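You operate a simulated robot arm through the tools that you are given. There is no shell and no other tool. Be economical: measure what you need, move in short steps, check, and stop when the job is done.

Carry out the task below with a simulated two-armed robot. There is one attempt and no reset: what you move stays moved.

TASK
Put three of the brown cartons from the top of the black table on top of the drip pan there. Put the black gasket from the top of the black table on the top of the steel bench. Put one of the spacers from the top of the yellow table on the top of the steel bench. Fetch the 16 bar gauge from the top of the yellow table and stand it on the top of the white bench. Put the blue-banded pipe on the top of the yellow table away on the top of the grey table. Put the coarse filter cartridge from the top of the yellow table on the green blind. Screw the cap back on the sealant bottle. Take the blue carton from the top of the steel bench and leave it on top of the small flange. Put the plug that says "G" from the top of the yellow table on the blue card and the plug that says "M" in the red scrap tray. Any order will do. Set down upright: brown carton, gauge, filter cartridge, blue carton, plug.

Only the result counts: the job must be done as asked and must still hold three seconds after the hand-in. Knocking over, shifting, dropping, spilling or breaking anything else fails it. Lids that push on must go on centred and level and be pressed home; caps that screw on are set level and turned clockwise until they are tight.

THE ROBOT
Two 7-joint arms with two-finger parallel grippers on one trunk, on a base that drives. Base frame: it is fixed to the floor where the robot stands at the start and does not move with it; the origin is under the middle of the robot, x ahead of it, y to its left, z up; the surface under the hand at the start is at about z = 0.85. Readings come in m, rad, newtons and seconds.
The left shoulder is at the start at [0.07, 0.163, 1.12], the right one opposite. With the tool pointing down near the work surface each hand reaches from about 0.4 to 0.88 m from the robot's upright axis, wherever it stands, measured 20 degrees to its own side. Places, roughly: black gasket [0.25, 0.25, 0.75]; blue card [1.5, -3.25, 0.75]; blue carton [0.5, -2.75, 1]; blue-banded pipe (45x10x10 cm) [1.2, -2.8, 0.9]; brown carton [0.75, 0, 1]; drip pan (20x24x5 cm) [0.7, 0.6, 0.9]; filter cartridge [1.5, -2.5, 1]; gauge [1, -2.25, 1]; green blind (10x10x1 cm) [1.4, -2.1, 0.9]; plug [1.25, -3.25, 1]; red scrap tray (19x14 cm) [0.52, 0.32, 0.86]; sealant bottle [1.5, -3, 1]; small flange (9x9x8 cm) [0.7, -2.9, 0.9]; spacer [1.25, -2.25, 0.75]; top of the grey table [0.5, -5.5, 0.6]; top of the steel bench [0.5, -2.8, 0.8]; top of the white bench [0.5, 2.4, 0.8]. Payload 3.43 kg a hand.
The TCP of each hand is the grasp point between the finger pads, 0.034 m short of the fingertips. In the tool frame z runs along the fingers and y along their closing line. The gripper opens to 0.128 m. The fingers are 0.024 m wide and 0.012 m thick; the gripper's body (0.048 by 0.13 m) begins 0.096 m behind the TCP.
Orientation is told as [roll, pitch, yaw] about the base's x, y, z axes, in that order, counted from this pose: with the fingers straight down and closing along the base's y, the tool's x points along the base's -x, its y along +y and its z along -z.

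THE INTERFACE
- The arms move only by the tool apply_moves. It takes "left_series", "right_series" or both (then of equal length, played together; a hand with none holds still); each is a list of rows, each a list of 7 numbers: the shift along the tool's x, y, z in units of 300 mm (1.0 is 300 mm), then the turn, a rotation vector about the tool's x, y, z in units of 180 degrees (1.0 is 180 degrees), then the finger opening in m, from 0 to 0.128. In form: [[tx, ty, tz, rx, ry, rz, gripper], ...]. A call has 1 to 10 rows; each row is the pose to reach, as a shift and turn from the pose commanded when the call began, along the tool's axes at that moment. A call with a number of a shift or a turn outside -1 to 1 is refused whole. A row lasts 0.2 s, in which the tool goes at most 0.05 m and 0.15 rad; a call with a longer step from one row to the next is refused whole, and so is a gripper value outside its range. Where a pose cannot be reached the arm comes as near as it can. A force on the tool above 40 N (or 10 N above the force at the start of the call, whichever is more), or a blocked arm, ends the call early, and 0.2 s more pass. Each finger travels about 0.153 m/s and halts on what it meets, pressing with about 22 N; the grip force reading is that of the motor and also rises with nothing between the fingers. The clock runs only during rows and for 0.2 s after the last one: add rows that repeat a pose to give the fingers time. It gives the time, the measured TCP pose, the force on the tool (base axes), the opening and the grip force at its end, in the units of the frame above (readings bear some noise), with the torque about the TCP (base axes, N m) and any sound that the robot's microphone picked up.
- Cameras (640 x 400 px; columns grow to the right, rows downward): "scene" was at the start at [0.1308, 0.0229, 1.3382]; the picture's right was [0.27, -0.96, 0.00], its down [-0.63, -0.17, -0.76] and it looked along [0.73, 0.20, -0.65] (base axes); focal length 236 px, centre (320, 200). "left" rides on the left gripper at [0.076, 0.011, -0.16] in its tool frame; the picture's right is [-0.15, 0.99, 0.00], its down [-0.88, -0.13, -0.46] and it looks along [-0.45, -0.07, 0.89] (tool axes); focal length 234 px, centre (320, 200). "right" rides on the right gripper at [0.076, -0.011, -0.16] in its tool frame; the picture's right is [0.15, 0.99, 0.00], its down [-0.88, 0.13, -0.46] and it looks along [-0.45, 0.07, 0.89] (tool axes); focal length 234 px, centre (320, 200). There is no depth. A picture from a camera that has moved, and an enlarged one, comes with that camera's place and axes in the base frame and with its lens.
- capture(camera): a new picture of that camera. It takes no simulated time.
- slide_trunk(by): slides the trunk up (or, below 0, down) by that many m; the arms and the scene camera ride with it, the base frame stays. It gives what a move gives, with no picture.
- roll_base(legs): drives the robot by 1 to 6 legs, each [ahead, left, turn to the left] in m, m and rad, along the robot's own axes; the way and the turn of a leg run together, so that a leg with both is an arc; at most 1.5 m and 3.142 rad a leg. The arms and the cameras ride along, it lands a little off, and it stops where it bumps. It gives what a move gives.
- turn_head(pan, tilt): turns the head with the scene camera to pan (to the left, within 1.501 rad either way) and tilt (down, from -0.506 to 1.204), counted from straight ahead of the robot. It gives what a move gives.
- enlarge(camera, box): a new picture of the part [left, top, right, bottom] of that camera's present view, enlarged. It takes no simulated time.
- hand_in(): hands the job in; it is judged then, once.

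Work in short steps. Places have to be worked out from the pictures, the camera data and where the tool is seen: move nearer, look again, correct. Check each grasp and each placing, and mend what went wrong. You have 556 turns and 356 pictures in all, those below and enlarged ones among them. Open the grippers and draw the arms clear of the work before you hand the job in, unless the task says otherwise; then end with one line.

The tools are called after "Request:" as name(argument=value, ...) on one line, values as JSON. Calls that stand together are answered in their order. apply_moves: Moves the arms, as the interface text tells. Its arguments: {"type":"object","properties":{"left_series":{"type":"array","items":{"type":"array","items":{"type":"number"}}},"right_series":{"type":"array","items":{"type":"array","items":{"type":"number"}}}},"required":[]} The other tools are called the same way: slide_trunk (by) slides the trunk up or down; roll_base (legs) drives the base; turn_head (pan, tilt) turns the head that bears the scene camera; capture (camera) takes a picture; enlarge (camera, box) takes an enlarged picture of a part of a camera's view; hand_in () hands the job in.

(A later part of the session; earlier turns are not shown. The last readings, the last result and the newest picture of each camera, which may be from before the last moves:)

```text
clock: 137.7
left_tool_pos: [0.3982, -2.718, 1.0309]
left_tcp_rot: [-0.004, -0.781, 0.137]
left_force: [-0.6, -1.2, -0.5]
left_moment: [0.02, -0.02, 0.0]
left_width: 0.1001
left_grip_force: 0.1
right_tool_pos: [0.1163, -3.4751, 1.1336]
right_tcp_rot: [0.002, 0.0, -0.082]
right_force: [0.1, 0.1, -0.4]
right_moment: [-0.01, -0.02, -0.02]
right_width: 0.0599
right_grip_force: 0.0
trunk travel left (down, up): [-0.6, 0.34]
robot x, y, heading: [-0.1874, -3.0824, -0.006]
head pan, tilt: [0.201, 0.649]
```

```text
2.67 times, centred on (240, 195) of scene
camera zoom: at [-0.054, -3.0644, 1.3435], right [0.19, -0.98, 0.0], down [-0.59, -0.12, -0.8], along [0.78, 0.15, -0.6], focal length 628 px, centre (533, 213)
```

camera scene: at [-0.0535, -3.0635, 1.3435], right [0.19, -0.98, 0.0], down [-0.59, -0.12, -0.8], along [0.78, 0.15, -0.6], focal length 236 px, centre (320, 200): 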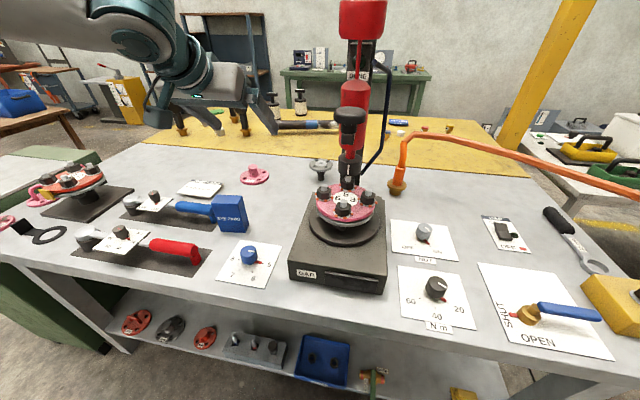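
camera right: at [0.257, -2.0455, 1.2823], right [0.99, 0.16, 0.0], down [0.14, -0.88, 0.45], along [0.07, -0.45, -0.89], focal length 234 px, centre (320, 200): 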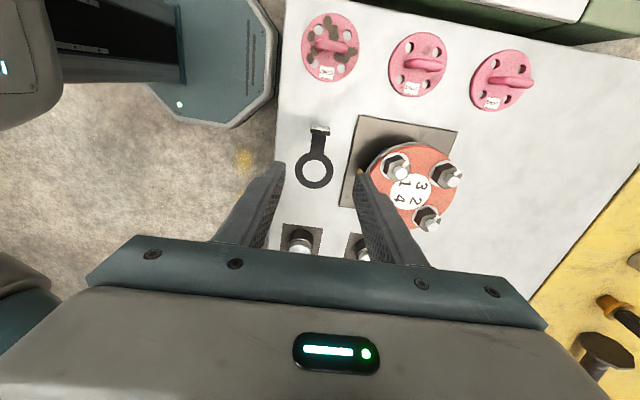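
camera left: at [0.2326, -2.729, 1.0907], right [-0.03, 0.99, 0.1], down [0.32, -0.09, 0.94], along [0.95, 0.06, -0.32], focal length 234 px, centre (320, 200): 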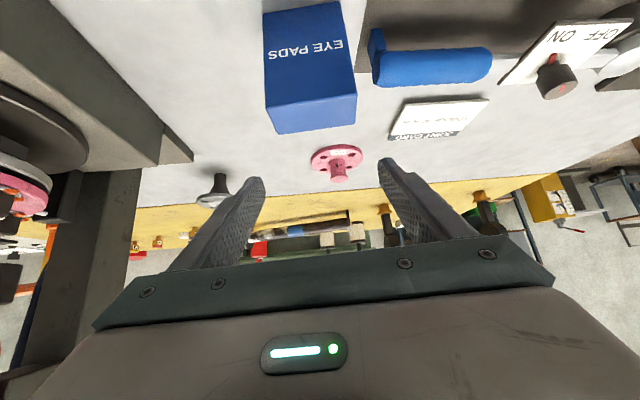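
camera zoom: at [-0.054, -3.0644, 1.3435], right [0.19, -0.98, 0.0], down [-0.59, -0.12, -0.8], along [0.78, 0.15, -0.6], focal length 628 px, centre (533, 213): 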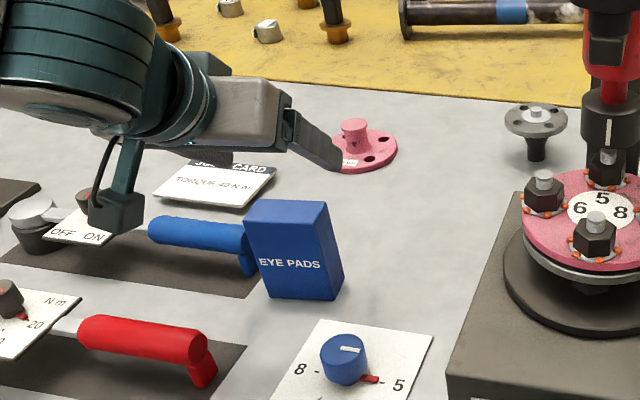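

Top centre reads ≈ (0.394,-2.719). I lower straight down to z≈0.943 and close.

Request:
apply_moves(left_series=[[0.08, -0.001, 0.073, 0, 0, 0, 0.094], [0.15, -0.001, 0.137, 0, 0, 0, 0.09], [0.217, -0.002, 0.198, 0, 0, 0, 0.09], [0.217, -0.002, 0.198, 0, 0, 0, 0.07], [0.217, -0.002, 0.198, 0, 0, 0, 0.05], [0.217, -0.002, 0.198, 0, 0, 0, 0.045], [0.217, -0.002, 0.198, 0, 0, 0, 0.045]])

Request:
enlarge(camera="scene", box=[140, 120, 340, 270])

Request:
capture(camera="left")

```text
clock: 139.3
left_tool_pos: [0.3955, -2.7189, 0.9442]
left_tcp_rot: [-0.005, -0.779, 0.137]
left_force: [0.2, 0.8, 1.2]
left_moment: [-0.01, 0.02, -0.03]
left_width: 0.0746
left_grip_force: 21.9
right_tool_pos: [0.1174, -3.4749, 1.1352]
right_tcp_rot: [0.004, -0.001, -0.083]
right_force: [0.3, -0.2, 0.4]
right_moment: [0.0, 0.02, 0.02]
right_width: 0.0601
right_grip_force: 0.0
trunk travel left (down, up): [-0.6, 0.34]
robot x, y, heading: [-0.189, -3.0794, -0.008]
head pan, tilt: [0.201, 0.649]
```

```text
2.67 times, centred on (240, 195) of scene
camera zoom: at [-0.0536, -3.0634, 1.3434], right [0.19, -0.98, 0.0], down [-0.59, -0.12, -0.8], along [0.78, 0.15, -0.6], focal length 628 px, centre (533, 213)
```

zoom: 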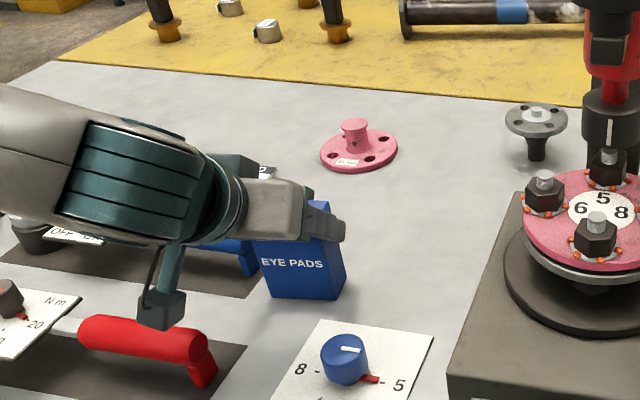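

```text
274 pictures are left
camera left: at [0.2283, -2.7299, 1.0033], right [-0.03, 0.99, 0.1], down [0.32, -0.08, 0.94], along [0.95, 0.06, -0.32], focal length 234 px, centre (320, 200)
```

left: 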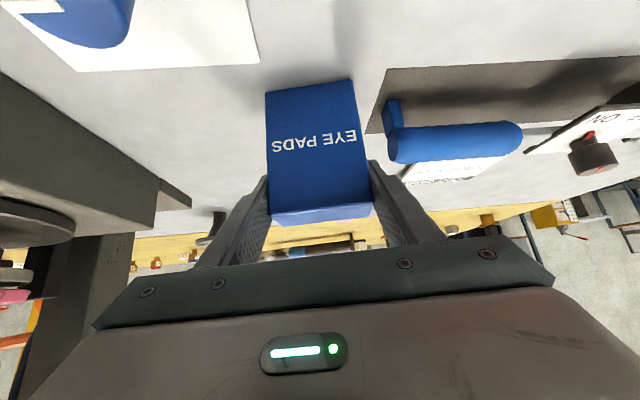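

Gripped at 7.5 cm. I lift it straight up about 13 cm.

Request:
apply_moves(left_series=[[-0.03, 0, -0.03, 0, 0, 0, 0.045], [-0.09, 0, -0.09, 0, 0, 0, 0.045], [-0.17, 0, -0.17, 0, 0, 0, 0.045], [-0.25, 0, -0.25, 0, 0, 0, 0.045], [-0.32, 0, -0.32, 0, 0, 0, 0.045]])

Request:
capture(camera="scene")

```text
clock: 140.5
left_tool_pos: [0.3963, -2.7189, 1.0795]
left_tcp_rot: [-0.005, -0.779, 0.138]
left_force: [0.3, 0.0, -0.2]
left_moment: [-0.01, 0.01, -0.02]
left_width: 0.0747
left_grip_force: 22.3
right_tool_pos: [0.1171, -3.4757, 1.1347]
right_tcp_rot: [0.003, 0.0, -0.081]
right_force: [-1.3, -0.6, -0.1]
right_moment: [-0.01, 0.01, -0.02]
right_width: 0.06
right_grip_force: 0.1
trunk travel left (down, up): [-0.6, 0.34]
robot x, y, heading: [-0.19, -3.0789, -0.004]
head pan, tilt: [0.201, 0.649]
```

```text
273 pictures are left
camera scene: at [-0.0542, -3.064, 1.3435], right [0.19, -0.98, 0.0], down [-0.59, -0.12, -0.8], along [0.78, 0.15, -0.6], focal length 236 px, centre (320, 200)
```

scene: 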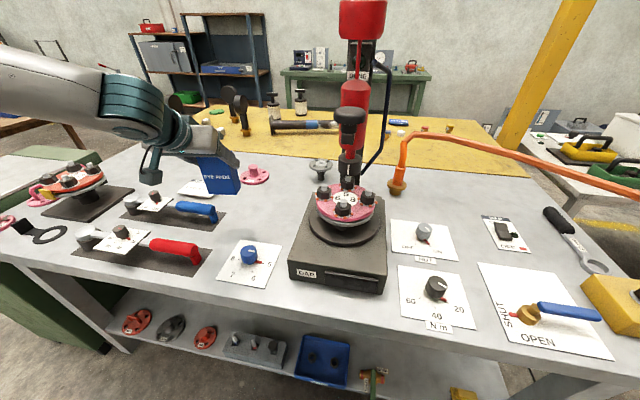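

Held, light. I carry it toward (0.60,-2.83) while turning the hand to yaw ≈ -0.36 so the body stays clear of the column.

Request:
apply_moves(left_series=[[-0.073, -0.077, 0.073, 0.0188, 0, 0.0188, 0.045], [-0.147, -0.153, 0.147, 0.0375, 0, 0.0375, 0.045], [-0.22, -0.23, 0.22, 0.0563, 0, 0.0563, 0.045], [-0.293, -0.307, 0.293, 0.075, 0, 0.075, 0.045], [-0.367, -0.383, 0.367, 0.0938, 0, 0.0938, 0.045], [-0.44, -0.46, 0.44, 0.1125, 0, 0.1125, 0.045], [-0.44, -0.46, 0.44, 0.1125, 0, 0.1125, 0.045]])

Request:
capture(camera="scene")

Request:
capture(camera="left")

```text
clock: 142.1
left_tool_pos: [0.6001, -2.8306, 1.0762]
left_tcp_rot: [-0.008, -0.782, -0.36]
left_force: [-0.1, 0.2, 0.4]
left_moment: [0.0, 0.01, -0.02]
left_width: 0.0747
left_grip_force: 22.5
right_tool_pos: [0.1158, -3.4758, 1.1353]
right_tcp_rot: [0.003, -0.001, -0.084]
right_force: [-0.5, 0.0, 0.5]
right_moment: [0.02, -0.01, -0.01]
right_width: 0.0602
right_grip_force: 0.0
trunk travel left (down, up): [-0.6, 0.34]
robot x, y, heading: [-0.1896, -3.0807, -0.002]
head pan, tilt: [0.201, 0.649]
```

```text
272 pictures are left
camera scene: at [-0.0547, -3.0635, 1.3436], right [0.19, -0.98, 0.0], down [-0.59, -0.12, -0.8], along [0.78, 0.15, -0.6], focal length 236 px, centre (320, 200)
```

scene: 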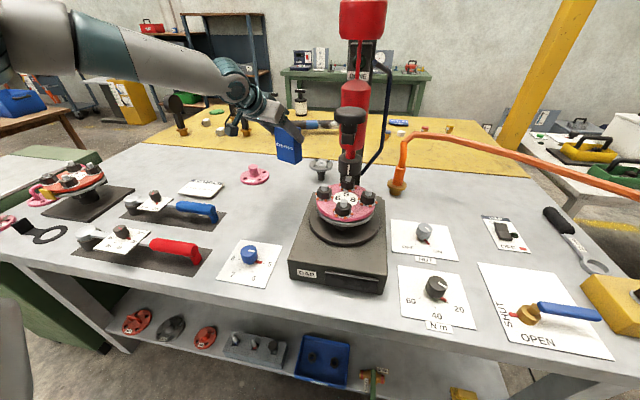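

```text
271 pictures are left
camera left: at [0.4488, -2.7601, 1.1365], right [0.45, 0.89, 0.1], down [0.24, -0.22, 0.95], along [0.86, -0.4, -0.31], focal length 234 px, centre (320, 200)
```

left: 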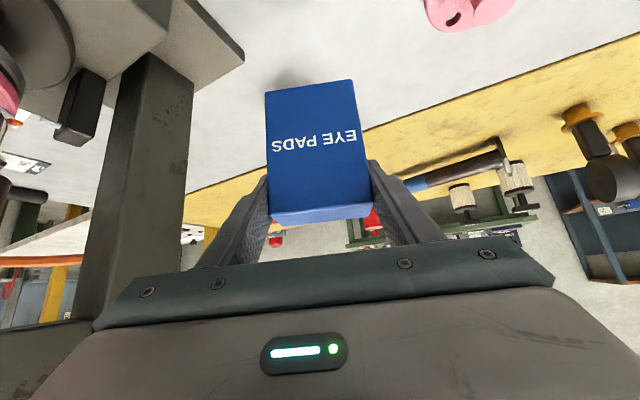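

Reach is fine. I move over the flange at (0.71,-2.912), still high, and check.

Request:
apply_moves(left_series=[[-0.08, -0.031, 0.075, 0, 0, 0, 0.045], [-0.16, -0.062, 0.15, 0, 0, 0, 0.045], [-0.24, -0.094, 0.225, 0, 0, 0, 0.045], [-0.32, -0.125, 0.3, 0, 0, 0, 0.045], [-0.32, -0.125, 0.3, 0, 0, 0, 0.045]])

Request:
enlarge(camera="scene", box=[240, 80, 400, 220])

Request:
capture(camera="left")

```text
clock: 143.3
left_tool_pos: [0.6688, -2.882, 1.0839]
left_tcp_rot: [-0.008, -0.785, -0.358]
left_force: [-0.4, -0.6, -1.4]
left_moment: [-0.01, -0.01, 0.01]
left_width: 0.0746
left_grip_force: 22.4
left hand out of reach, approached as far as the arm can: row 3, 4, 5
right_tool_pos: [0.1167, -3.4747, 1.1335]
right_tcp_rot: [0.003, -0.001, -0.082]
right_force: [-0.3, 0.2, -0.8]
right_moment: [0.01, 0.02, -0.02]
right_width: 0.0599
right_grip_force: 0.1
trunk travel left (down, up): [-0.6, 0.34]
robot x, y, heading: [-0.1866, -3.078, -0.007]
head pan, tilt: [0.201, 0.649]
```

```text
2.86 times, centred on (320, 150) of scene
camera zoom: at [-0.0529, -3.0633, 1.3433], right [0.19, -0.98, 0.0], down [-0.59, -0.12, -0.8], along [0.78, 0.15, -0.61], focal length 673 px, centre (320, 343)
```

zoom: 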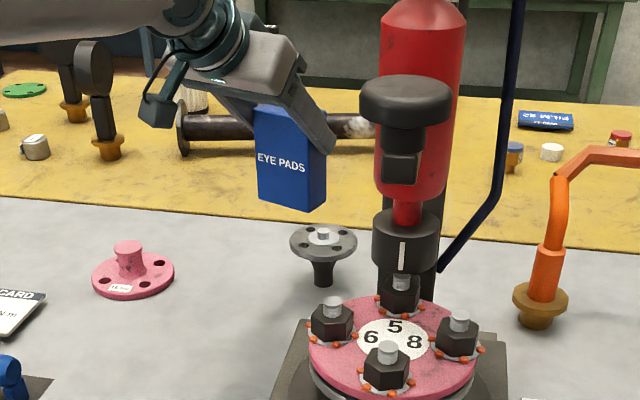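

```text
269 pictures are left
camera left: at [0.5181, -2.813, 1.1432], right [0.45, 0.89, 0.1], down [0.24, -0.22, 0.94], along [0.86, -0.4, -0.31], focal length 234 px, centre (320, 200)
```

left: 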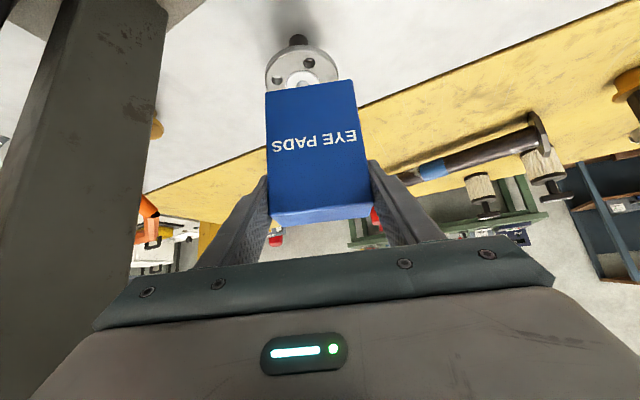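

Short by about 5 cm: the wrist meets its inward limit. I pull the hand back left, shift the base 0.13 m right, then approach again.

Request:
apply_moves(left_series=[[0.057, 0.095, -0.057, 0, 0, 0, 0.045], [0.114, 0.189, -0.114, 0, 0, 0, 0.045], [0.17, 0.284, -0.17, 0, 0, 0, 0.045], [0.227, 0.378, -0.227, 0, 0, 0, 0.045]])

Request:
roll_base(legs=[[0, -0.13, 0.004], [0.015, 0, 0]])

```text
clock: 144.3
left_tool_pos: [0.6198, -2.7416, 1.0835]
left_tcp_rot: [-0.01, -0.783, -0.36]
left_force: [0.9, 0.7, -0.8]
left_moment: [0.04, 0.01, 0.0]
left_width: 0.0746
left_grip_force: 22.4
right_tool_pos: [0.1161, -3.4737, 1.1341]
right_tcp_rot: [0.002, -0.001, -0.084]
right_force: [-0.2, 0.8, 0.7]
right_moment: [0.0, -0.05, 0.01]
right_width: 0.0599
right_grip_force: 0.1
trunk travel left (down, up): [-0.6, 0.34]
robot x, y, heading: [-0.189, -3.0782, -0.005]
head pan, tilt: [0.201, 0.649]
```

```text
clock: 146.0
left_tool_pos: [0.6313, -2.8721, 1.0858]
left_tcp_rot: [-0.009, -0.786, -0.357]
left_force: [0.2, 0.5, -0.4]
left_moment: [-0.03, 0.02, -0.02]
left_width: 0.0746
left_grip_force: 22.5
right_tool_pos: [0.1299, -3.605, 1.1354]
right_tcp_rot: [0.0, -0.002, -0.078]
right_force: [-0.1, -0.4, 0.2]
right_moment: [-0.01, -0.03, -0.01]
right_width: 0.0601
right_grip_force: 0.1
trunk travel left (down, up): [-0.6, 0.34]
robot x, y, heading: [-0.1743, -3.2127, -0.004]
head pan, tilt: [0.201, 0.649]
```

Now I move over the flange.

Request:
apply_moves(left_series=[[-0.07, -0.011, 0.07, 0, 0, 0, 0.045], [-0.14, -0.022, 0.14, 0, 0, 0, 0.045], [-0.207, -0.032, 0.207, 0, 0, 0, 0.045], [-0.207, -0.032, 0.207, 0, 0, 0, 0.045]])

Request:
enlarge(camera="scene", box=[200, 80, 360, 220])

Request:
capture(camera="left")

```text
clock: 147.0
left_tool_pos: [0.7118, -2.9113, 1.0856]
left_tcp_rot: [-0.009, -0.784, -0.355]
left_force: [-1.1, 0.8, -0.4]
left_moment: [-0.02, -0.03, 0.0]
left_width: 0.0746
left_grip_force: 21.5
right_tool_pos: [0.13, -3.6047, 1.1355]
right_tcp_rot: [0.002, -0.004, -0.076]
right_force: [-0.7, -0.3, 0.0]
right_moment: [0.01, -0.04, 0.02]
right_width: 0.0601
right_grip_force: 0.1
trunk travel left (down, up): [-0.6, 0.34]
robot x, y, heading: [-0.1791, -3.2112, -0.0]
head pan, tilt: [0.201, 0.649]
```

```text
2.86 times, centred on (280, 150) of scene
camera zoom: at [-0.0407, -3.1934, 1.3436], right [0.2, -0.98, 0.0], down [-0.59, -0.12, -0.8], along [0.78, 0.16, -0.6], focal length 673 px, centre (434, 343)
```

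zoom: 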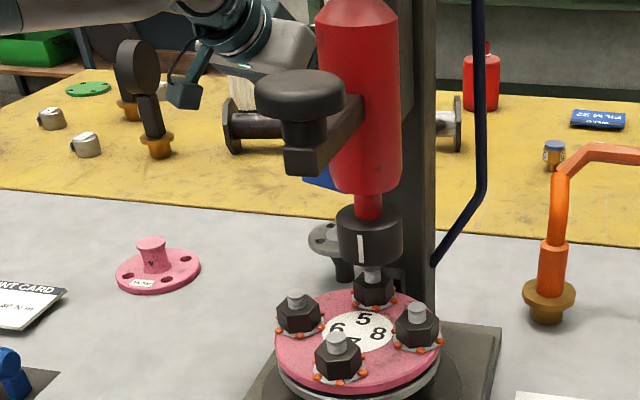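

```text
267 pictures are left
camera left: at [0.561, -2.8408, 1.1441], right [0.45, 0.89, 0.1], down [0.24, -0.22, 0.95], along [0.86, -0.4, -0.31], focal length 234 px, centre (320, 200)
```

left: 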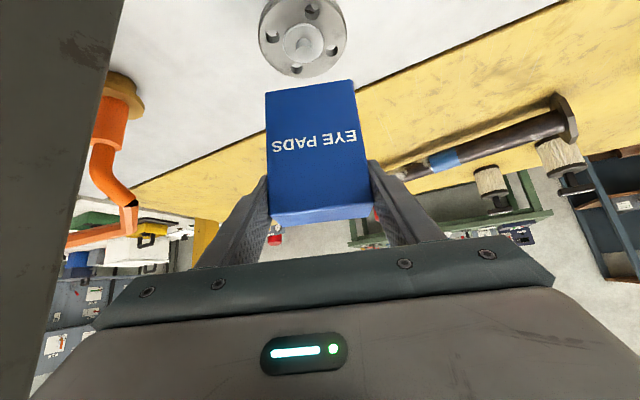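

Flange boss is at ≈ (0.716,-2.914). I shift 4 mm and lower, creeping at the end for contact near z≈1.024.

Request:
apply_moves(left_series=[[0.04, -0.005, 0.06, 0, 0, 0, 0.045], [0.08, -0.005, 0.1, 0, 0, 0, 0.045], [0.11, -0.005, 0.132, 0, 0, 0, 0.045], [0.119, -0.005, 0.141, 0, 0, 0, 0.045], [0.126, -0.005, 0.148, 0, 0, 0, 0.045], [0.131, -0.005, 0.153, 0, 0, 0, 0.045], [0.136, -0.005, 0.158, 0, 0, 0, 0.045]])

Request:
capture(camera="left")

```text
clock: 148.6
left_tool_pos: [0.716, -2.9162, 1.0212]
left_tcp_rot: [-0.009, -0.782, -0.358]
left_force: [0.2, -0.8, -1.1]
left_moment: [0.0, 0.0, 0.02]
left_width: 0.0745
left_grip_force: 21.8
right_tool_pos: [0.1312, -3.6051, 1.1347]
right_tcp_rot: [0.003, 0.0, -0.078]
right_force: [0.1, -0.5, 0.2]
right_moment: [0.03, -0.02, 0.0]
right_width: 0.0601
right_grip_force: 0.0
trunk travel left (down, up): [-0.6, 0.34]
robot x, y, heading: [-0.1728, -3.2104, -0.005]
head pan, tilt: [0.201, 0.649]
```

```text
266 pictures are left
camera left: at [0.5642, -2.8464, 1.0802], right [0.45, 0.89, 0.1], down [0.24, -0.22, 0.94], along [0.86, -0.4, -0.31], focal length 234 px, centre (320, 200)
```

left: 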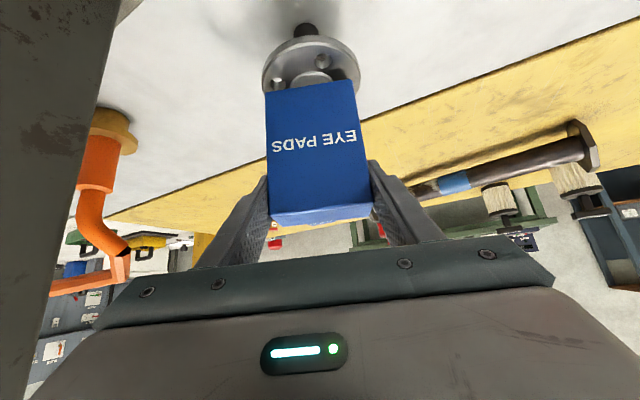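

No contact yet. I creep down in 2 mm rows.

Request:
apply_moves(left_series=[[0.005, 0, 0.005, 0, 0, 0, 0.045], [0.009, 0, 0.009, 0, 0, 0, 0.045], [0.014, 0, 0.014, 0, 0, 0, 0.045]])

```text
clock: 149.4
left_tool_pos: [0.715, -2.9153, 1.015]
left_tcp_rot: [-0.01, -0.781, -0.355]
left_force: [-0.2, -0.5, -1.3]
left_moment: [-0.01, 0.03, -0.02]
left_width: 0.0746
left_grip_force: 21.7
right_tool_pos: [0.1314, -3.6046, 1.1346]
right_tcp_rot: [0.002, 0.0, -0.08]
right_force: [-0.9, -0.2, 0.1]
right_moment: [-0.02, -0.02, 0.02]
right_width: 0.0599
right_grip_force: 0.1
trunk travel left (down, up): [-0.6, 0.34]
robot x, y, heading: [-0.173, -3.207, -0.002]
head pan, tilt: [0.201, 0.649]
```

Request:
apply_moves(left_series=[[0.004, 0, 0.004, 0, 0, 0, 0.045], [0.007, 0, 0.007, 0, 0, 0, 0.045], [0.01, 0, 0.01, 0, 0, 0, 0.045]])

Request:
enlarge(camera="left", box=[240, 10, 380, 110])

```text
clock: 150.2
left_tool_pos: [0.7148, -2.9161, 1.0144]
left_tcp_rot: [-0.007, -0.786, -0.358]
left_force: [0.3, 0.2, 7.6]
left_moment: [0.2, 0.06, -0.01]
left_width: 0.0747
left_grip_force: 22.0
right_tool_pos: [0.1303, -3.6056, 1.1352]
right_tcp_rot: [0.002, -0.001, -0.08]
right_force: [-0.1, -0.5, 0.1]
right_moment: [-0.01, -0.01, -0.02]
right_width: 0.0602
right_grip_force: 0.0
trunk travel left (down, up): [-0.6, 0.34]
robot x, y, heading: [-0.1744, -3.2089, -0.006]
head pan, tilt: [0.201, 0.649]
```

```text
4.00 times, centred on (310, 60) of left
camera zoom: at [0.5635, -2.8461, 1.0722], right [0.45, 0.89, 0.1], down [0.24, -0.22, 0.95], along [0.86, -0.4, -0.31], focal length 937 px, centre (360, 760)
```

zoom: 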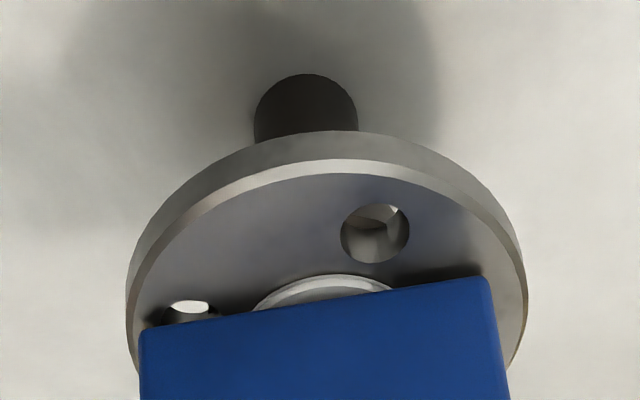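

Contact on the boss, but the carton sits about 8 mm too far back. I lift 4 mm, shift (-8,+5) mm and set down again.

Request:
apply_moves(left_series=[[-0.0094, 0, -0.0094, 0, 0, 0, 0.045], [0.0123, 0.0063, -0.031, 0, 0, 0, 0.045], [0.0123, 0.0063, -0.031, 0, 0, 0, 0.045], [0.019, 0.0063, -0.0245, 0, 0, 0, 0.045], [0.0225, 0.0063, -0.021, 0, 0, 0, 0.045], [0.0225, 0.0063, -0.021, 0, 0, 0, 0.045]])

Request:
enlarge(camera="left", box=[240, 10, 380, 110])

```text
clock: 151.6
left_tool_pos: [0.7061, -2.9106, 1.0131]
left_tcp_rot: [-0.007, -0.787, -0.359]
left_force: [2.4, 1.5, 10.5]
left_moment: [0.26, -0.35, 0.0]
left_width: 0.0743
left_grip_force: 22.2
right_tool_pos: [0.1308, -3.605, 1.1347]
right_tcp_rot: [0.004, -0.002, -0.078]
right_force: [0.0, 0.2, 0.2]
right_moment: [0.02, -0.01, -0.01]
right_width: 0.0601
right_grip_force: 0.1
trunk travel left (down, up): [-0.6, 0.34]
robot x, y, heading: [-0.174, -3.2124, -0.008]
head pan, tilt: [0.201, 0.649]
```

```text
4.00 times, centred on (310, 60) of left
camera zoom: at [0.5548, -2.8412, 1.072], right [0.45, 0.89, 0.1], down [0.23, -0.22, 0.95], along [0.86, -0.4, -0.31], focal length 937 px, centre (360, 760)
```

zoom: 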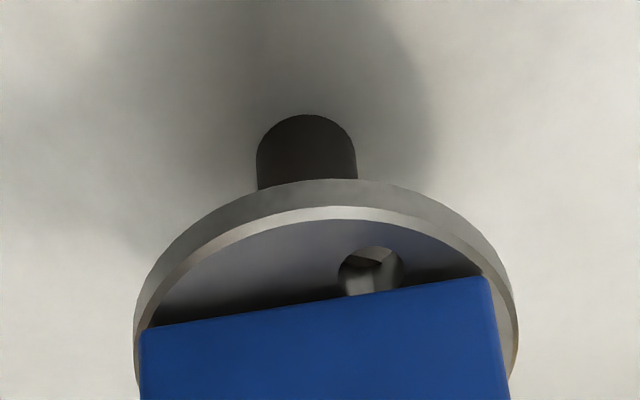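

Now centred on the disc. I ease off 0.5 mm, open the fingers slowly, and look before withdrawing.

Request:
apply_moves(left_series=[[-0.0015, 0, -0.0015, 0, 0, 0, 0.06], [-0.0015, 0, -0.0015, 0, 0, 0, 0.076], [-0.0015, 0, -0.0015, 0, 0, 0, 0.082], [-0.0015, 0, -0.0015, 0, 0, 0, 0.09], [-0.0015, 0, -0.0015, 0, 0, 0, 0.094]])

Request:
capture(camera="left")

```text
clock: 152.8
left_tool_pos: [0.7069, -2.9105, 1.0099]
left_tcp_rot: [-0.009, -0.782, -0.357]
left_force: [1.0, 0.1, -0.1]
left_moment: [0.0, -0.02, 0.01]
left_width: 0.094
left_grip_force: 0.0
right_tool_pos: [0.1322, -3.6063, 1.1344]
right_tcp_rot: [0.004, 0.0, -0.079]
right_force: [0.4, 0.4, 0.2]
right_moment: [-0.05, -0.01, 0.0]
right_width: 0.0598
right_grip_force: 0.1
trunk travel left (down, up): [-0.6, 0.34]
robot x, y, heading: [-0.1712, -3.2122, -0.006]
head pan, tilt: [0.201, 0.649]
```

```text
263 pictures are left
camera left: at [0.5552, -2.8411, 1.0703], right [0.45, 0.89, 0.1], down [0.24, -0.22, 0.94], along [0.86, -0.4, -0.31], focal length 234 px, centre (320, 200)
```

left: 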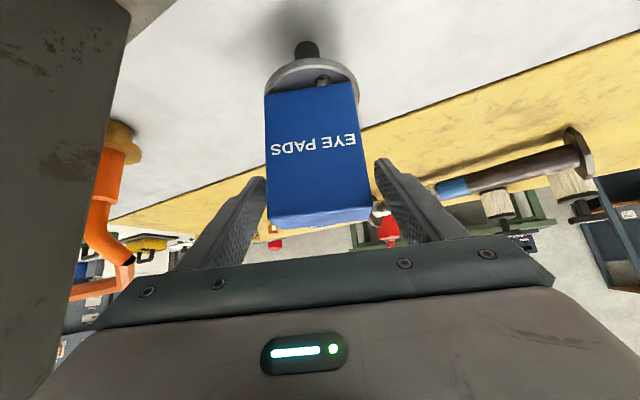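

The carton stands on its own. I withdraw back along the finger axis.

Request:
apply_moves(left_series=[[0, 0.01, -0.06, 0, 0, 0, 0.1], [0, 0.01, -0.16, 0, 0, 0, 0.105], [0, 0.01, -0.3, 0, 0, 0, 0.105], [0, 0.01, -0.44, 0, 0, 0, 0.105], [0, 0.01, -0.58, 0, 0, 0, 0.105]])

Request:
capture(camera="left")

```text
clock: 154.0
left_tool_pos: [0.5916, -2.8632, 1.1362]
left_tcp_rot: [-0.01, -0.783, -0.358]
left_force: [0.0, -0.4, -0.5]
left_moment: [0.01, -0.01, 0.02]
left_width: 0.1049
left_grip_force: 0.0
right_tool_pos: [0.1287, -3.6058, 1.1349]
right_tcp_rot: [0.003, -0.001, -0.076]
right_force: [-1.2, 0.5, -0.1]
right_moment: [0.03, -0.04, 0.01]
right_width: 0.0599
right_grip_force: 0.1
trunk travel left (down, up): [-0.6, 0.34]
robot x, y, heading: [-0.1766, -3.2073, -0.006]
head pan, tilt: [0.201, 0.649]
```

```text
262 pictures are left
camera left: at [0.4401, -2.7939, 1.1947], right [0.45, 0.89, 0.1], down [0.24, -0.22, 0.95], along [0.86, -0.4, -0.31], focal length 234 px, centre (320, 200)
```

left: 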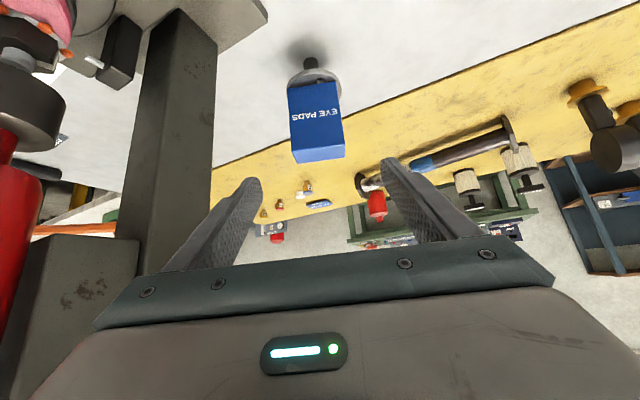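

Blue carton done. I bring the left hand back and untilt it before driving round to the yellow table.

Request:
apply_moves(left_series=[[0.08, -0.06, -0.14, -0.02, 0, -0.02, 0.1], [0.16, -0.12, -0.28, -0.04, 0, -0.04, 0.1], [0.24, -0.18, -0.42, -0.06, 0, -0.06, 0.1], [0.32, -0.235, -0.56, -0.081, 0, -0.081, 0.1]])

Request:
apply_moves(left_series=[[0, 0, -0.05, 0, 0.042, 0, 0.1], [0, 0, -0.1, 0, 0.084, 0, 0.1], [0, 0, -0.15, 0, 0.126, 0, 0.1], [0, 0, -0.2, 0, 0.168, 0, 0.1], [0, 0, -0.2, 0, 0.21, 0, 0.1], [0, 0, -0.2, 0, 0.25, 0, 0.1]])

Request:
roll_base(legs=[[-0.45, 0, 0], [0, 1.1, 0], [0, 1.0, 0]])

Request:
turn_head(pan=0.0, tilt=0.4)

Request:
capture(camera="scene")

```text
refused: row 1 steps farther than a row can; nothing moved
```

```text
clock: 155.4
left_tool_pos: [0.5441, -2.8217, 1.1799]
left_tcp_rot: [-0.001, -0.01, -0.366]
left_force: [0.0, 0.9, -0.6]
left_moment: [-0.02, -0.01, -0.02]
left_width: 0.1
left_grip_force: 0.0
left hand out of reach, approached as far as the arm can: row 6
right_tool_pos: [0.1346, -3.6023, 1.1357]
right_tcp_rot: [0.0, 0.002, -0.076]
right_force: [0.1, 0.0, 0.1]
right_moment: [-0.02, 0.07, -0.01]
right_width: 0.0597
right_grip_force: 0.1
trunk travel left (down, up): [-0.6, 0.34]
robot x, y, heading: [-0.179, -3.2135, -0.0]
head pan, tilt: [0.201, 0.649]
```

```text
clock: 168.0
left_tool_pos: [0.0502, -0.7375, 1.1837]
left_tcp_rot: [0.002, -0.018, -0.341]
left_force: [0.0, 0.4, 0.5]
left_moment: [-0.03, -0.01, 0.0]
left_width: 0.1002
left_grip_force: 0.1
right_tool_pos: [-0.3385, -1.528, 1.1342]
right_tcp_rot: [0.002, 0.0, -0.05]
right_force: [0.1, 0.7, 0.2]
right_moment: [-0.01, -0.02, 0.01]
right_width: 0.0601
right_grip_force: 0.0
trunk travel left (down, up): [-0.6, 0.34]
robot x, y, heading: [-0.657, -1.1396, 0.024]
head pan, tilt: [0.201, 0.649]
```

```text
clock: 168.8
left_tool_pos: [0.0502, -0.7354, 1.1837]
left_tcp_rot: [0.0, -0.017, -0.342]
left_force: [-0.6, -1.3, -0.2]
left_moment: [0.03, -0.01, -0.01]
left_width: 0.1
left_grip_force: 0.1
right_tool_pos: [-0.3391, -1.5268, 1.1341]
right_tcp_rot: [0.004, -0.002, -0.05]
right_force: [0.8, -0.2, 0.7]
right_moment: [0.01, -0.04, 0.02]
right_width: 0.06
right_grip_force: 0.0
trunk travel left (down, up): [-0.6, 0.34]
robot x, y, heading: [-0.6584, -1.1398, 0.025]
head pan, tilt: [0.0, 0.4]
```

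```text
261 pictures are left
camera scene: at [-0.5142, -1.1386, 1.3659], right [0.02, -1.0, 0.0], down [-0.39, -0.01, -0.92], along [0.92, 0.02, -0.39], focal length 236 px, centre (320, 200)
```

scene: 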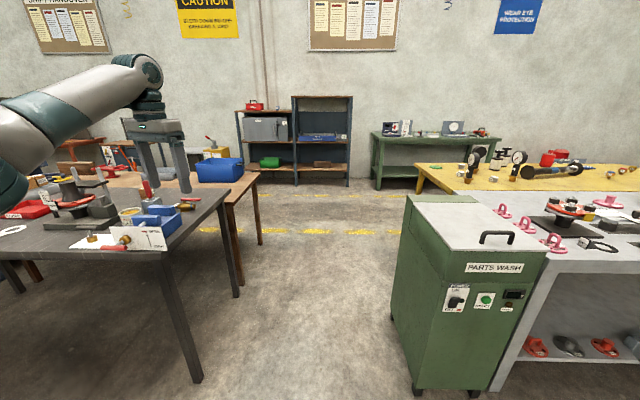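

The corridor between the tables is clear (y -0.6…-1.6). I drive in and turn to face the yellow table from its +y side.

Request:
roll_base(legs=[[1.0, 0, -0.025], [1.0, 0, 0], [0, 0, -1.571]])

Request:
capture(camera="scene")

```text
clock: 182.5
left_tool_pos: [1.7, -1.8586, 1.1839]
left_tcp_rot: [0.0, -0.018, -1.944]
left_force: [-0.3, -1.6, -1.3]
left_moment: [0.01, 0.0, -0.03]
left_width: 0.1001
left_grip_force: 0.1
right_tool_pos: [0.923, -1.4432, 1.1339]
right_tcp_rot: [0.003, 0.002, -1.656]
right_force: [0.1, -0.2, -0.4]
right_moment: [-0.01, -0.03, 0.01]
right_width: 0.0599
right_grip_force: 0.0
trunk travel left (down, up): [-0.6, 0.34]
robot x, y, heading: [1.315, -1.1403, -1.584]
head pan, tilt: [0.0, 0.4]
```

```text
260 pictures are left
camera scene: at [1.3161, -1.2823, 1.3659], right [-1.0, 0.01, 0.0], down [0.0, 0.39, -0.92], along [-0.01, -0.92, -0.39], focal length 236 px, centre (320, 200)
```

scene: 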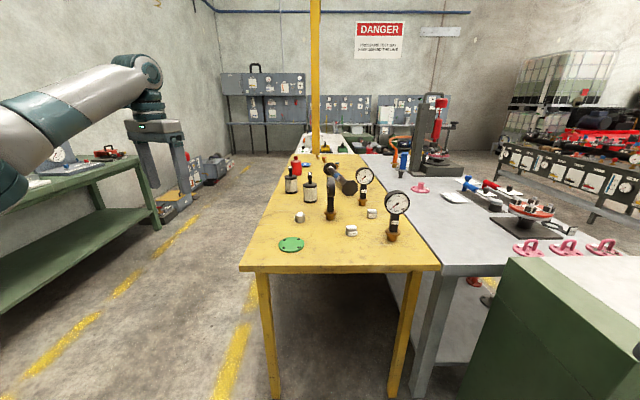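

I enlarge to identify gauges, spacers and filters.

Request:
enlarge(camera="scene", box=[260, 140, 430, 260])

```text
3.33 times, centred on (345, 200) of scene
camera zoom: at [1.3161, -1.2823, 1.3659], right [-1.0, 0.01, 0.0], down [0.0, 0.39, -0.92], along [-0.01, -0.92, -0.39], focal length 785 px, centre (237, 200)
```

zoom: 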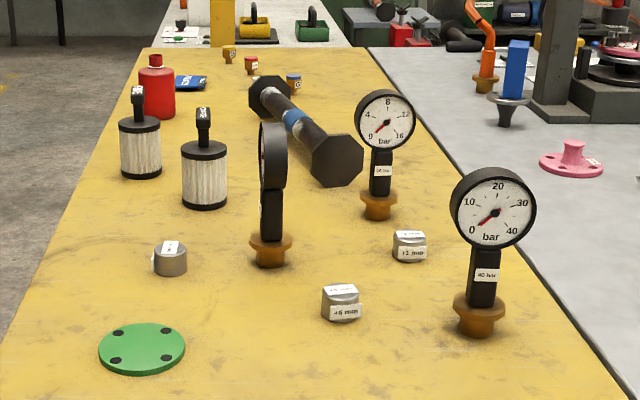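

The 0–16 dial is the middle-right gauge near (1.07,-2.48); the sideways one still needs checking. I drive up to the table.

Request:
roll_base(legs=[[0.45, 0, 0.013]])

Request:
turn_head(pan=0.0, tilt=0.6)

Request:
capture(camera="scene")

Request:
enlarge(camera="scene", box=[240, 60, 400, 180])

```text
clock: 185.2
left_tool_pos: [1.7069, -2.3074, 1.1842]
left_tcp_rot: [0.002, -0.018, -1.933]
left_force: [0.2, 0.0, 0.5]
left_moment: [-0.02, -0.01, -0.01]
left_width: 0.0999
left_grip_force: 0.0
right_tool_pos: [0.9244, -1.9, 1.1347]
right_tcp_rot: [0.003, 0.001, -1.642]
right_force: [1.0, -0.1, -0.5]
right_moment: [0.05, 0.0, 0.04]
right_width: 0.0602
right_grip_force: 0.1
trunk travel left (down, up): [-0.6, 0.34]
robot x, y, heading: [1.318, -1.5912, -1.564]
head pan, tilt: [0.0, 0.4]
```

```text
clock: 185.9
left_tool_pos: [1.7065, -2.3064, 1.1837]
left_tcp_rot: [0.001, -0.016, -1.934]
left_force: [-0.6, 0.1, 0.2]
left_moment: [-0.02, -0.01, 0.0]
left_width: 0.0998
left_grip_force: 0.1
right_tool_pos: [0.925, -1.9003, 1.1359]
right_tcp_rot: [0.003, 0.0, -1.644]
right_force: [-0.5, -0.4, 0.1]
right_moment: [-0.01, -0.01, -0.01]
right_width: 0.0601
right_grip_force: 0.1
trunk travel left (down, up): [-0.6, 0.34]
robot x, y, heading: [1.3181, -1.5893, -1.562]
head pan, tilt: [0.0, 0.6]
```

```text
258 pictures are left
camera scene: at [1.3166, -1.7302, 1.3478], right [-1.0, 0.0, 0.0], down [0.0, 0.56, -0.83], along [0.0, -0.83, -0.56], focal length 236 px, centre (320, 200)
```

scene: 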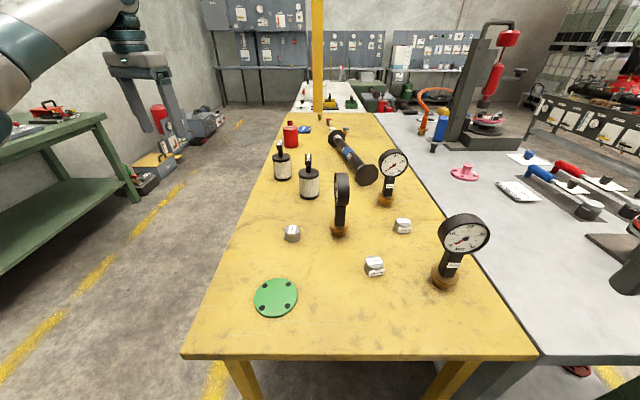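

```text
3.33 times, centred on (320, 120) of scene
camera zoom: at [1.3166, -1.7302, 1.3478], right [-1.0, 0.0, 0.0], down [0.0, 0.56, -0.83], along [0.0, -0.83, -0.56], focal length 785 px, centre (320, 467)
```

zoom: 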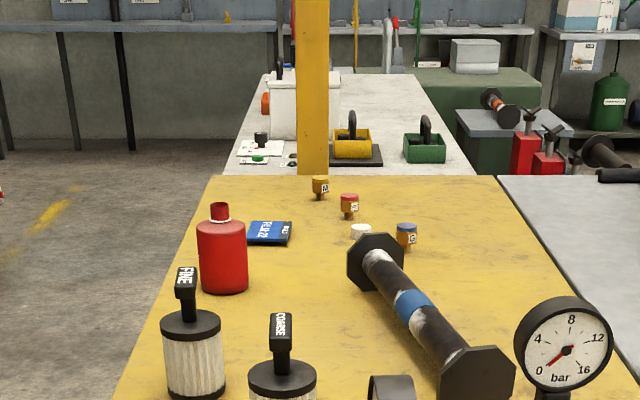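

Coarse filter is the right-hand one; plugs and white cap are seen near the far end. The long +x side of the yellow table gives best reach, so I drive round into the aisle and face -x.

Request:
roll_base(legs=[[-0.25, 0, 0], [0, 0.8, 0], [0, 0, -1.575]])

Request:
capture(camera="scene")

```text
clock: 195.4
left_tool_pos: [1.3563, -1.6993, 1.1847]
left_tcp_rot: [0.0, -0.019, 2.739]
left_force: [0.8, -0.4, 0.3]
left_moment: [-0.03, 0.0, -0.01]
left_width: 0.0997
left_grip_force: 0.2
right_tool_pos: [1.795, -0.9353, 1.1352]
right_tcp_rot: [0.003, -0.001, 3.028]
right_force: [-0.2, -0.8, 0.4]
right_moment: [-0.01, 0.0, -0.01]
right_width: 0.0601
right_grip_force: 0.1
trunk travel left (down, up): [-0.6, 0.34]
robot x, y, heading: [2.0886, -1.3369, 3.106]
head pan, tilt: [0.0, 0.6]
```

```text
256 pictures are left
camera scene: at [1.9481, -1.3343, 1.3477], right [0.04, 1.0, 0.0], down [0.56, -0.02, -0.82], along [-0.82, 0.03, -0.57], focal length 236 px, centre (320, 200)
```

scene: 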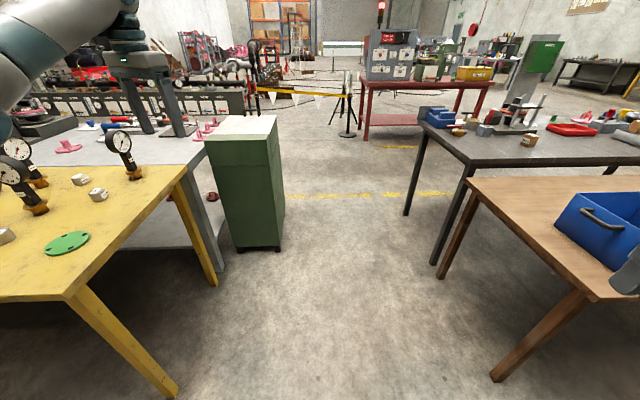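

Clear. I straighten and slide along the aisle to y≈-2.5, still off the table.

Request:
roll_base(legs=[[0, 0, 0.035], [0, 1.15, 0]])

Request:
capture(camera="scene")

```text
clock: 201.6
left_tool_pos: [1.3995, -2.89, 1.1839]
left_tcp_rot: [0.0, -0.018, 2.807]
left_force: [0.0, -0.2, 0.0]
left_moment: [0.0, 0.01, 0.02]
left_width: 0.0999
left_grip_force: 0.0
right_tool_pos: [1.7846, -2.0958, 1.135]
right_tcp_rot: [0.004, 0.0, 3.098]
right_force: [-0.1, -0.6, -0.3]
right_moment: [-0.02, 0.0, 0.0]
right_width: 0.0603
right_grip_force: 0.1
trunk travel left (down, up): [-0.6, 0.34]
robot x, y, heading: [2.1021, -2.4792, -3.112]
head pan, tilt: [0.0, 0.6]
```

```text
255 pictures are left
camera scene: at [1.9641, -2.484, 1.3477], right [-0.03, 1.0, 0.0], down [0.56, 0.02, -0.82], along [-0.82, -0.03, -0.57], focal length 236 px, centre (320, 200)
```

scene: 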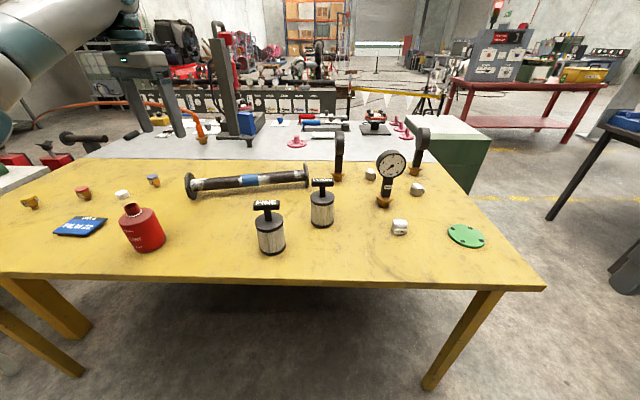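

Good overview. I straighten and move up to the table edge.

Request:
roll_base(legs=[[0, 0, -0.03], [0.24, 0, 0]])

Request:
turn_head(pan=-0.2, tilt=0.8)

Request:
capture(camera="scene")

```text
clock: 203.8
left_tool_pos: [1.1458, -2.8705, 1.1847]
left_tcp_rot: [0.0, -0.017, 2.779]
left_force: [-0.2, 0.9, 0.1]
left_moment: [-0.02, -0.04, -0.01]
left_width: 0.0998
left_grip_force: 0.0
right_tool_pos: [1.5533, -2.0871, 1.1347]
right_tcp_rot: [0.002, 0.0, 3.068]
right_force: [0.5, -0.4, -0.1]
right_moment: [0.01, -0.05, 0.0]
right_width: 0.06
right_grip_force: 0.0
trunk travel left (down, up): [-0.6, 0.34]
robot x, y, heading: [1.8595, -2.4796, -3.133]
head pan, tilt: [0.0, 0.6]
```

```text
clock: 204.5
left_tool_pos: [1.1453, -2.8698, 1.1836]
left_tcp_rot: [0.001, -0.017, 2.779]
left_force: [0.9, 0.8, -0.1]
left_moment: [0.03, -0.02, 0.01]
left_width: 0.1002
left_grip_force: 0.2
right_tool_pos: [1.5539, -2.0878, 1.1357]
right_tcp_rot: [0.004, 0.0, 3.068]
right_force: [0.1, -0.3, 0.0]
right_moment: [0.01, 0.0, -0.02]
right_width: 0.0602
right_grip_force: 0.1
trunk travel left (down, up): [-0.6, 0.34]
robot x, y, heading: [1.8588, -2.4821, -3.138]
head pan, tilt: [-0.201, 0.799]
```

```text
254 pictures are left
camera scene: at [1.7309, -2.4645, 1.3309], right [0.2, 0.98, 0.0], down [0.7, -0.14, -0.7], along [-0.68, 0.14, -0.72], focal length 236 px, centre (320, 200)
```

scene: 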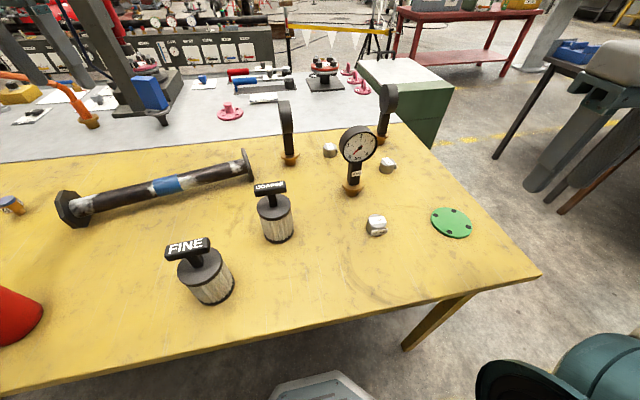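

I read the third gauge and check the labels.

Request:
enlarge(camera="scene", box=[230, 90, 410, 250])

```text
2.50 times, centred on (320, 170) of scene
camera zoom: at [1.7309, -2.4645, 1.3309], right [0.2, 0.98, 0.0], down [0.7, -0.14, -0.7], along [-0.68, 0.14, -0.72], focal length 589 px, centre (320, 275)
```

zoom: 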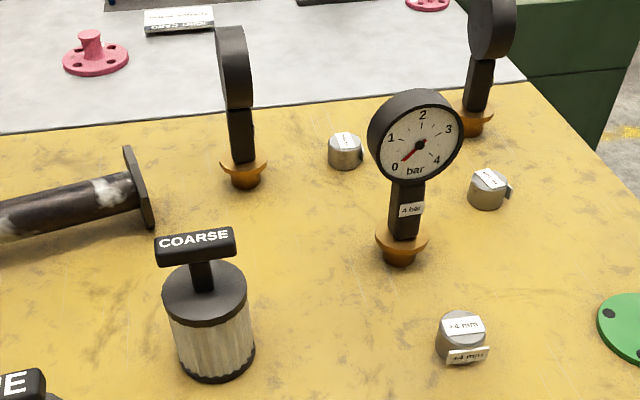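

The third is 4 bar, so the 16 bar gauge stands at ≈(1.075,-2.45). First the coarse filter at ≈(1.363,-2.493): I shift the base 0.12 m and bring the right hand above it.

Request:
roll_base(legs=[[0, 0.12, 0]])

Request:
capture(camera="right")

```text
clock: 205.7
left_tool_pos: [1.1473, -2.9879, 1.1844]
left_tcp_rot: [-0.001, -0.018, 2.781]
left_force: [0.4, 0.3, -0.1]
left_moment: [-0.02, 0.0, 0.0]
left_width: 0.0997
left_grip_force: 0.0
right_tool_pos: [1.5527, -2.2051, 1.1337]
right_tcp_rot: [0.003, -0.001, 3.072]
right_force: [0.1, 0.0, 0.0]
right_moment: [0.01, 0.05, 0.01]
right_width: 0.0596
right_grip_force: 0.0
trunk travel left (down, up): [-0.6, 0.34]
robot x, y, heading: [1.864, -2.5945, -3.137]
head pan, tilt: [-0.201, 0.799]
```

```text
252 pictures are left
camera right: at [1.6291, -2.1981, 1.2946], right [0.08, -1.0, 0.0], down [-0.89, -0.07, 0.46], along [-0.46, -0.04, -0.89], focal length 234 px, centre (320, 200)
```

right: 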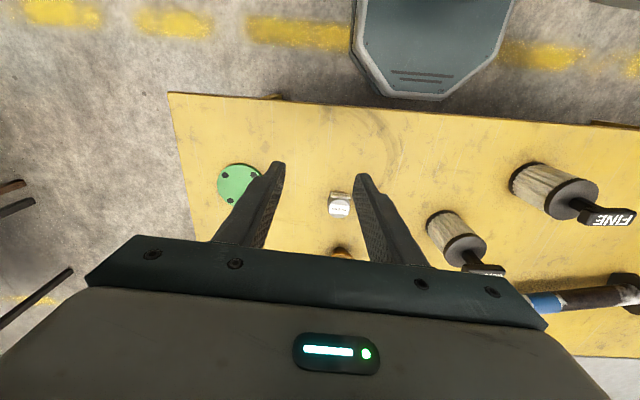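

I move the right hand above the coarse filter.

Request:
apply_moves(right_series=[[-0.07, 0.123, 0, 0, 0, -0.003, 0.07], [-0.141, 0.247, 0, 0, 0, -0.006, 0.08], [-0.212, 0.37, 0, 0, 0, -0.01, 0.09], [-0.283, 0.494, 0, 0, 0, -0.014, 0.1], [-0.353, 0.617, 0, 0, 0, -0.018, 0.11], [-0.424, 0.741, 0, 0, 0, -0.022, 0.115], [-0.494, 0.865, 0, 0, 0, -0.022, 0.115], [-0.565, 0.99, 0, 0, 0, -0.022, 0.115], [-0.565, 0.99, 0, 0, 0, -0.022, 0.115]])

Request:
capture(camera="right")

```text
clock: 207.7
left_tool_pos: [1.1476, -2.9858, 1.1847]
left_tcp_rot: [-0.001, -0.017, 2.782]
left_force: [0.5, 1.2, 0.1]
left_moment: [-0.02, 0.02, -0.01]
left_width: 0.1002
left_grip_force: 0.2
right_tool_pos: [1.3596, -2.49, 1.1367]
right_tcp_rot: [0.005, -0.001, 3.141]
right_force: [-0.2, 0.3, 0.5]
right_moment: [0.03, 0.03, 0.0]
right_width: 0.115
right_grip_force: 0.0
trunk travel left (down, up): [-0.6, 0.34]
robot x, y, heading: [1.8616, -2.5939, -3.138]
head pan, tilt: [-0.201, 0.799]
```

```text
251 pictures are left
camera right: at [1.4372, -2.4782, 1.2955], right [0.14, -0.99, 0.0], down [-0.88, -0.13, 0.46], along [-0.45, -0.07, -0.89], focal length 234 px, centre (320, 200)
```

right: 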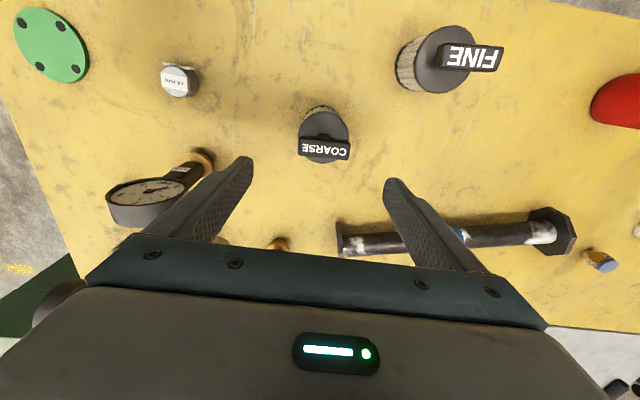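

Cap and bar centre give (1.364,-2.495). I lower around the body to z≈0.915.

Request:
apply_moves(right_series=[[0.015, 0.017, 0.15, 0, 0, 0, 0.115], [0.015, 0.017, 0.3, 0, 0, 0, 0.115], [0.015, 0.017, 0.45, 0, 0, 0, 0.115], [0.015, 0.017, 0.6, 0, 0, 0, 0.115], [0.015, 0.017, 0.72, 0, 0, 0, 0.115], [0.015, 0.017, 0.739, 0, 0, 0, 0.115]])

Request:
capture(camera="right")

```text
clock: 209.1
left_tool_pos: [1.1473, -2.9891, 1.1827]
left_tcp_rot: [0.0, -0.017, 2.78]
left_force: [0.3, 0.5, 0.0]
left_moment: [0.01, 0.01, -0.02]
left_width: 0.0999
left_grip_force: 0.0
right_tool_pos: [1.3658, -2.4931, 0.9144]
right_tcp_rot: [0.003, 0.001, 3.142]
right_force: [-0.3, 0.6, 0.1]
right_moment: [0.05, 0.0, 0.0]
right_width: 0.1149
right_grip_force: 0.0
trunk travel left (down, up): [-0.6, 0.34]
robot x, y, heading: [1.8602, -2.5961, -3.14]
head pan, tilt: [-0.201, 0.799]
```

```text
250 pictures are left
camera right: at [1.4413, -2.4824, 1.0748], right [0.15, -0.99, 0.0], down [-0.88, -0.13, 0.46], along [-0.45, -0.07, -0.89], focal length 234 px, centre (320, 200)
```

right: 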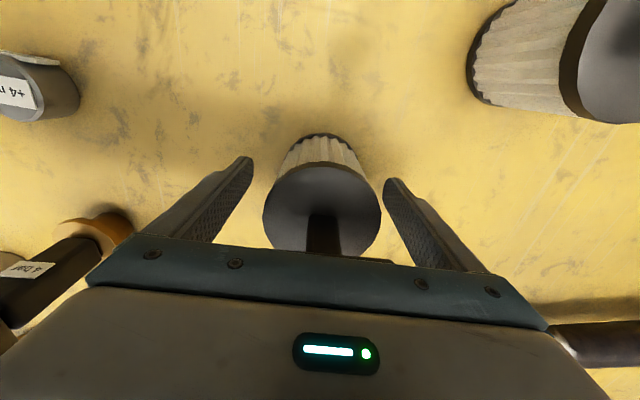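

Well centred. I close and lift.

Request:
apply_moves(right_series=[[0, 0, 0, 0, 0, 0, 0.09], [0, 0, 0, 0, 0, 0, 0.065], [0, 0, 0, 0, 0, 0, 0.05], [0, 0, 0, 0, 0, 0, 0.045], [0, 0, -0.04, 0, 0, 0, 0.045], [0, 0, -0.1, 0, 0, 0, 0.045], [0, 0, -0.2, 0, 0, 0, 0.045], [0, 0, -0.3, 0, 0, 0, 0.045]])

Request:
capture(camera="right")

```text
clock: 210.9
left_tool_pos: [1.1487, -2.9881, 1.1827]
left_tcp_rot: [0.0, -0.018, 2.779]
left_force: [-0.8, -0.1, 0.4]
left_moment: [-0.01, 0.03, 0.03]
left_width: 0.1001
left_grip_force: 0.1
right_tool_pos: [1.3665, -2.4937, 1.0051]
right_tcp_rot: [0.001, -0.002, 3.14]
right_force: [-1.0, 0.2, -0.6]
right_moment: [0.02, 0.02, -0.01]
right_width: 0.0753
right_grip_force: 21.9
trunk travel left (down, up): [-0.6, 0.34]
robot x, y, heading: [1.8641, -2.5964, -3.134]
head pan, tilt: [-0.201, 0.799]
```

```text
249 pictures are left
camera right: at [1.4425, -2.4824, 1.1663], right [0.15, -0.99, 0.0], down [-0.88, -0.13, 0.46], along [-0.45, -0.07, -0.89], focal length 234 px, centre (320, 200)
```

right: 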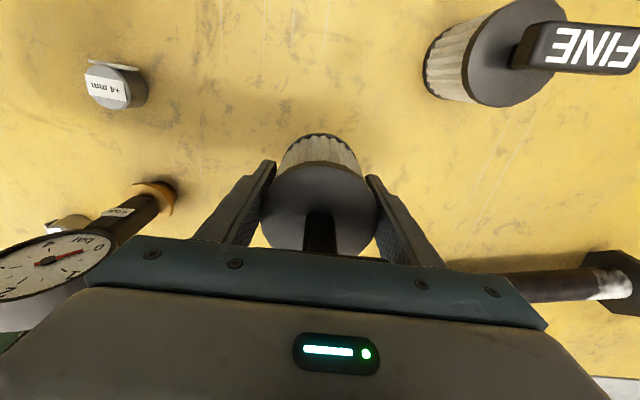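

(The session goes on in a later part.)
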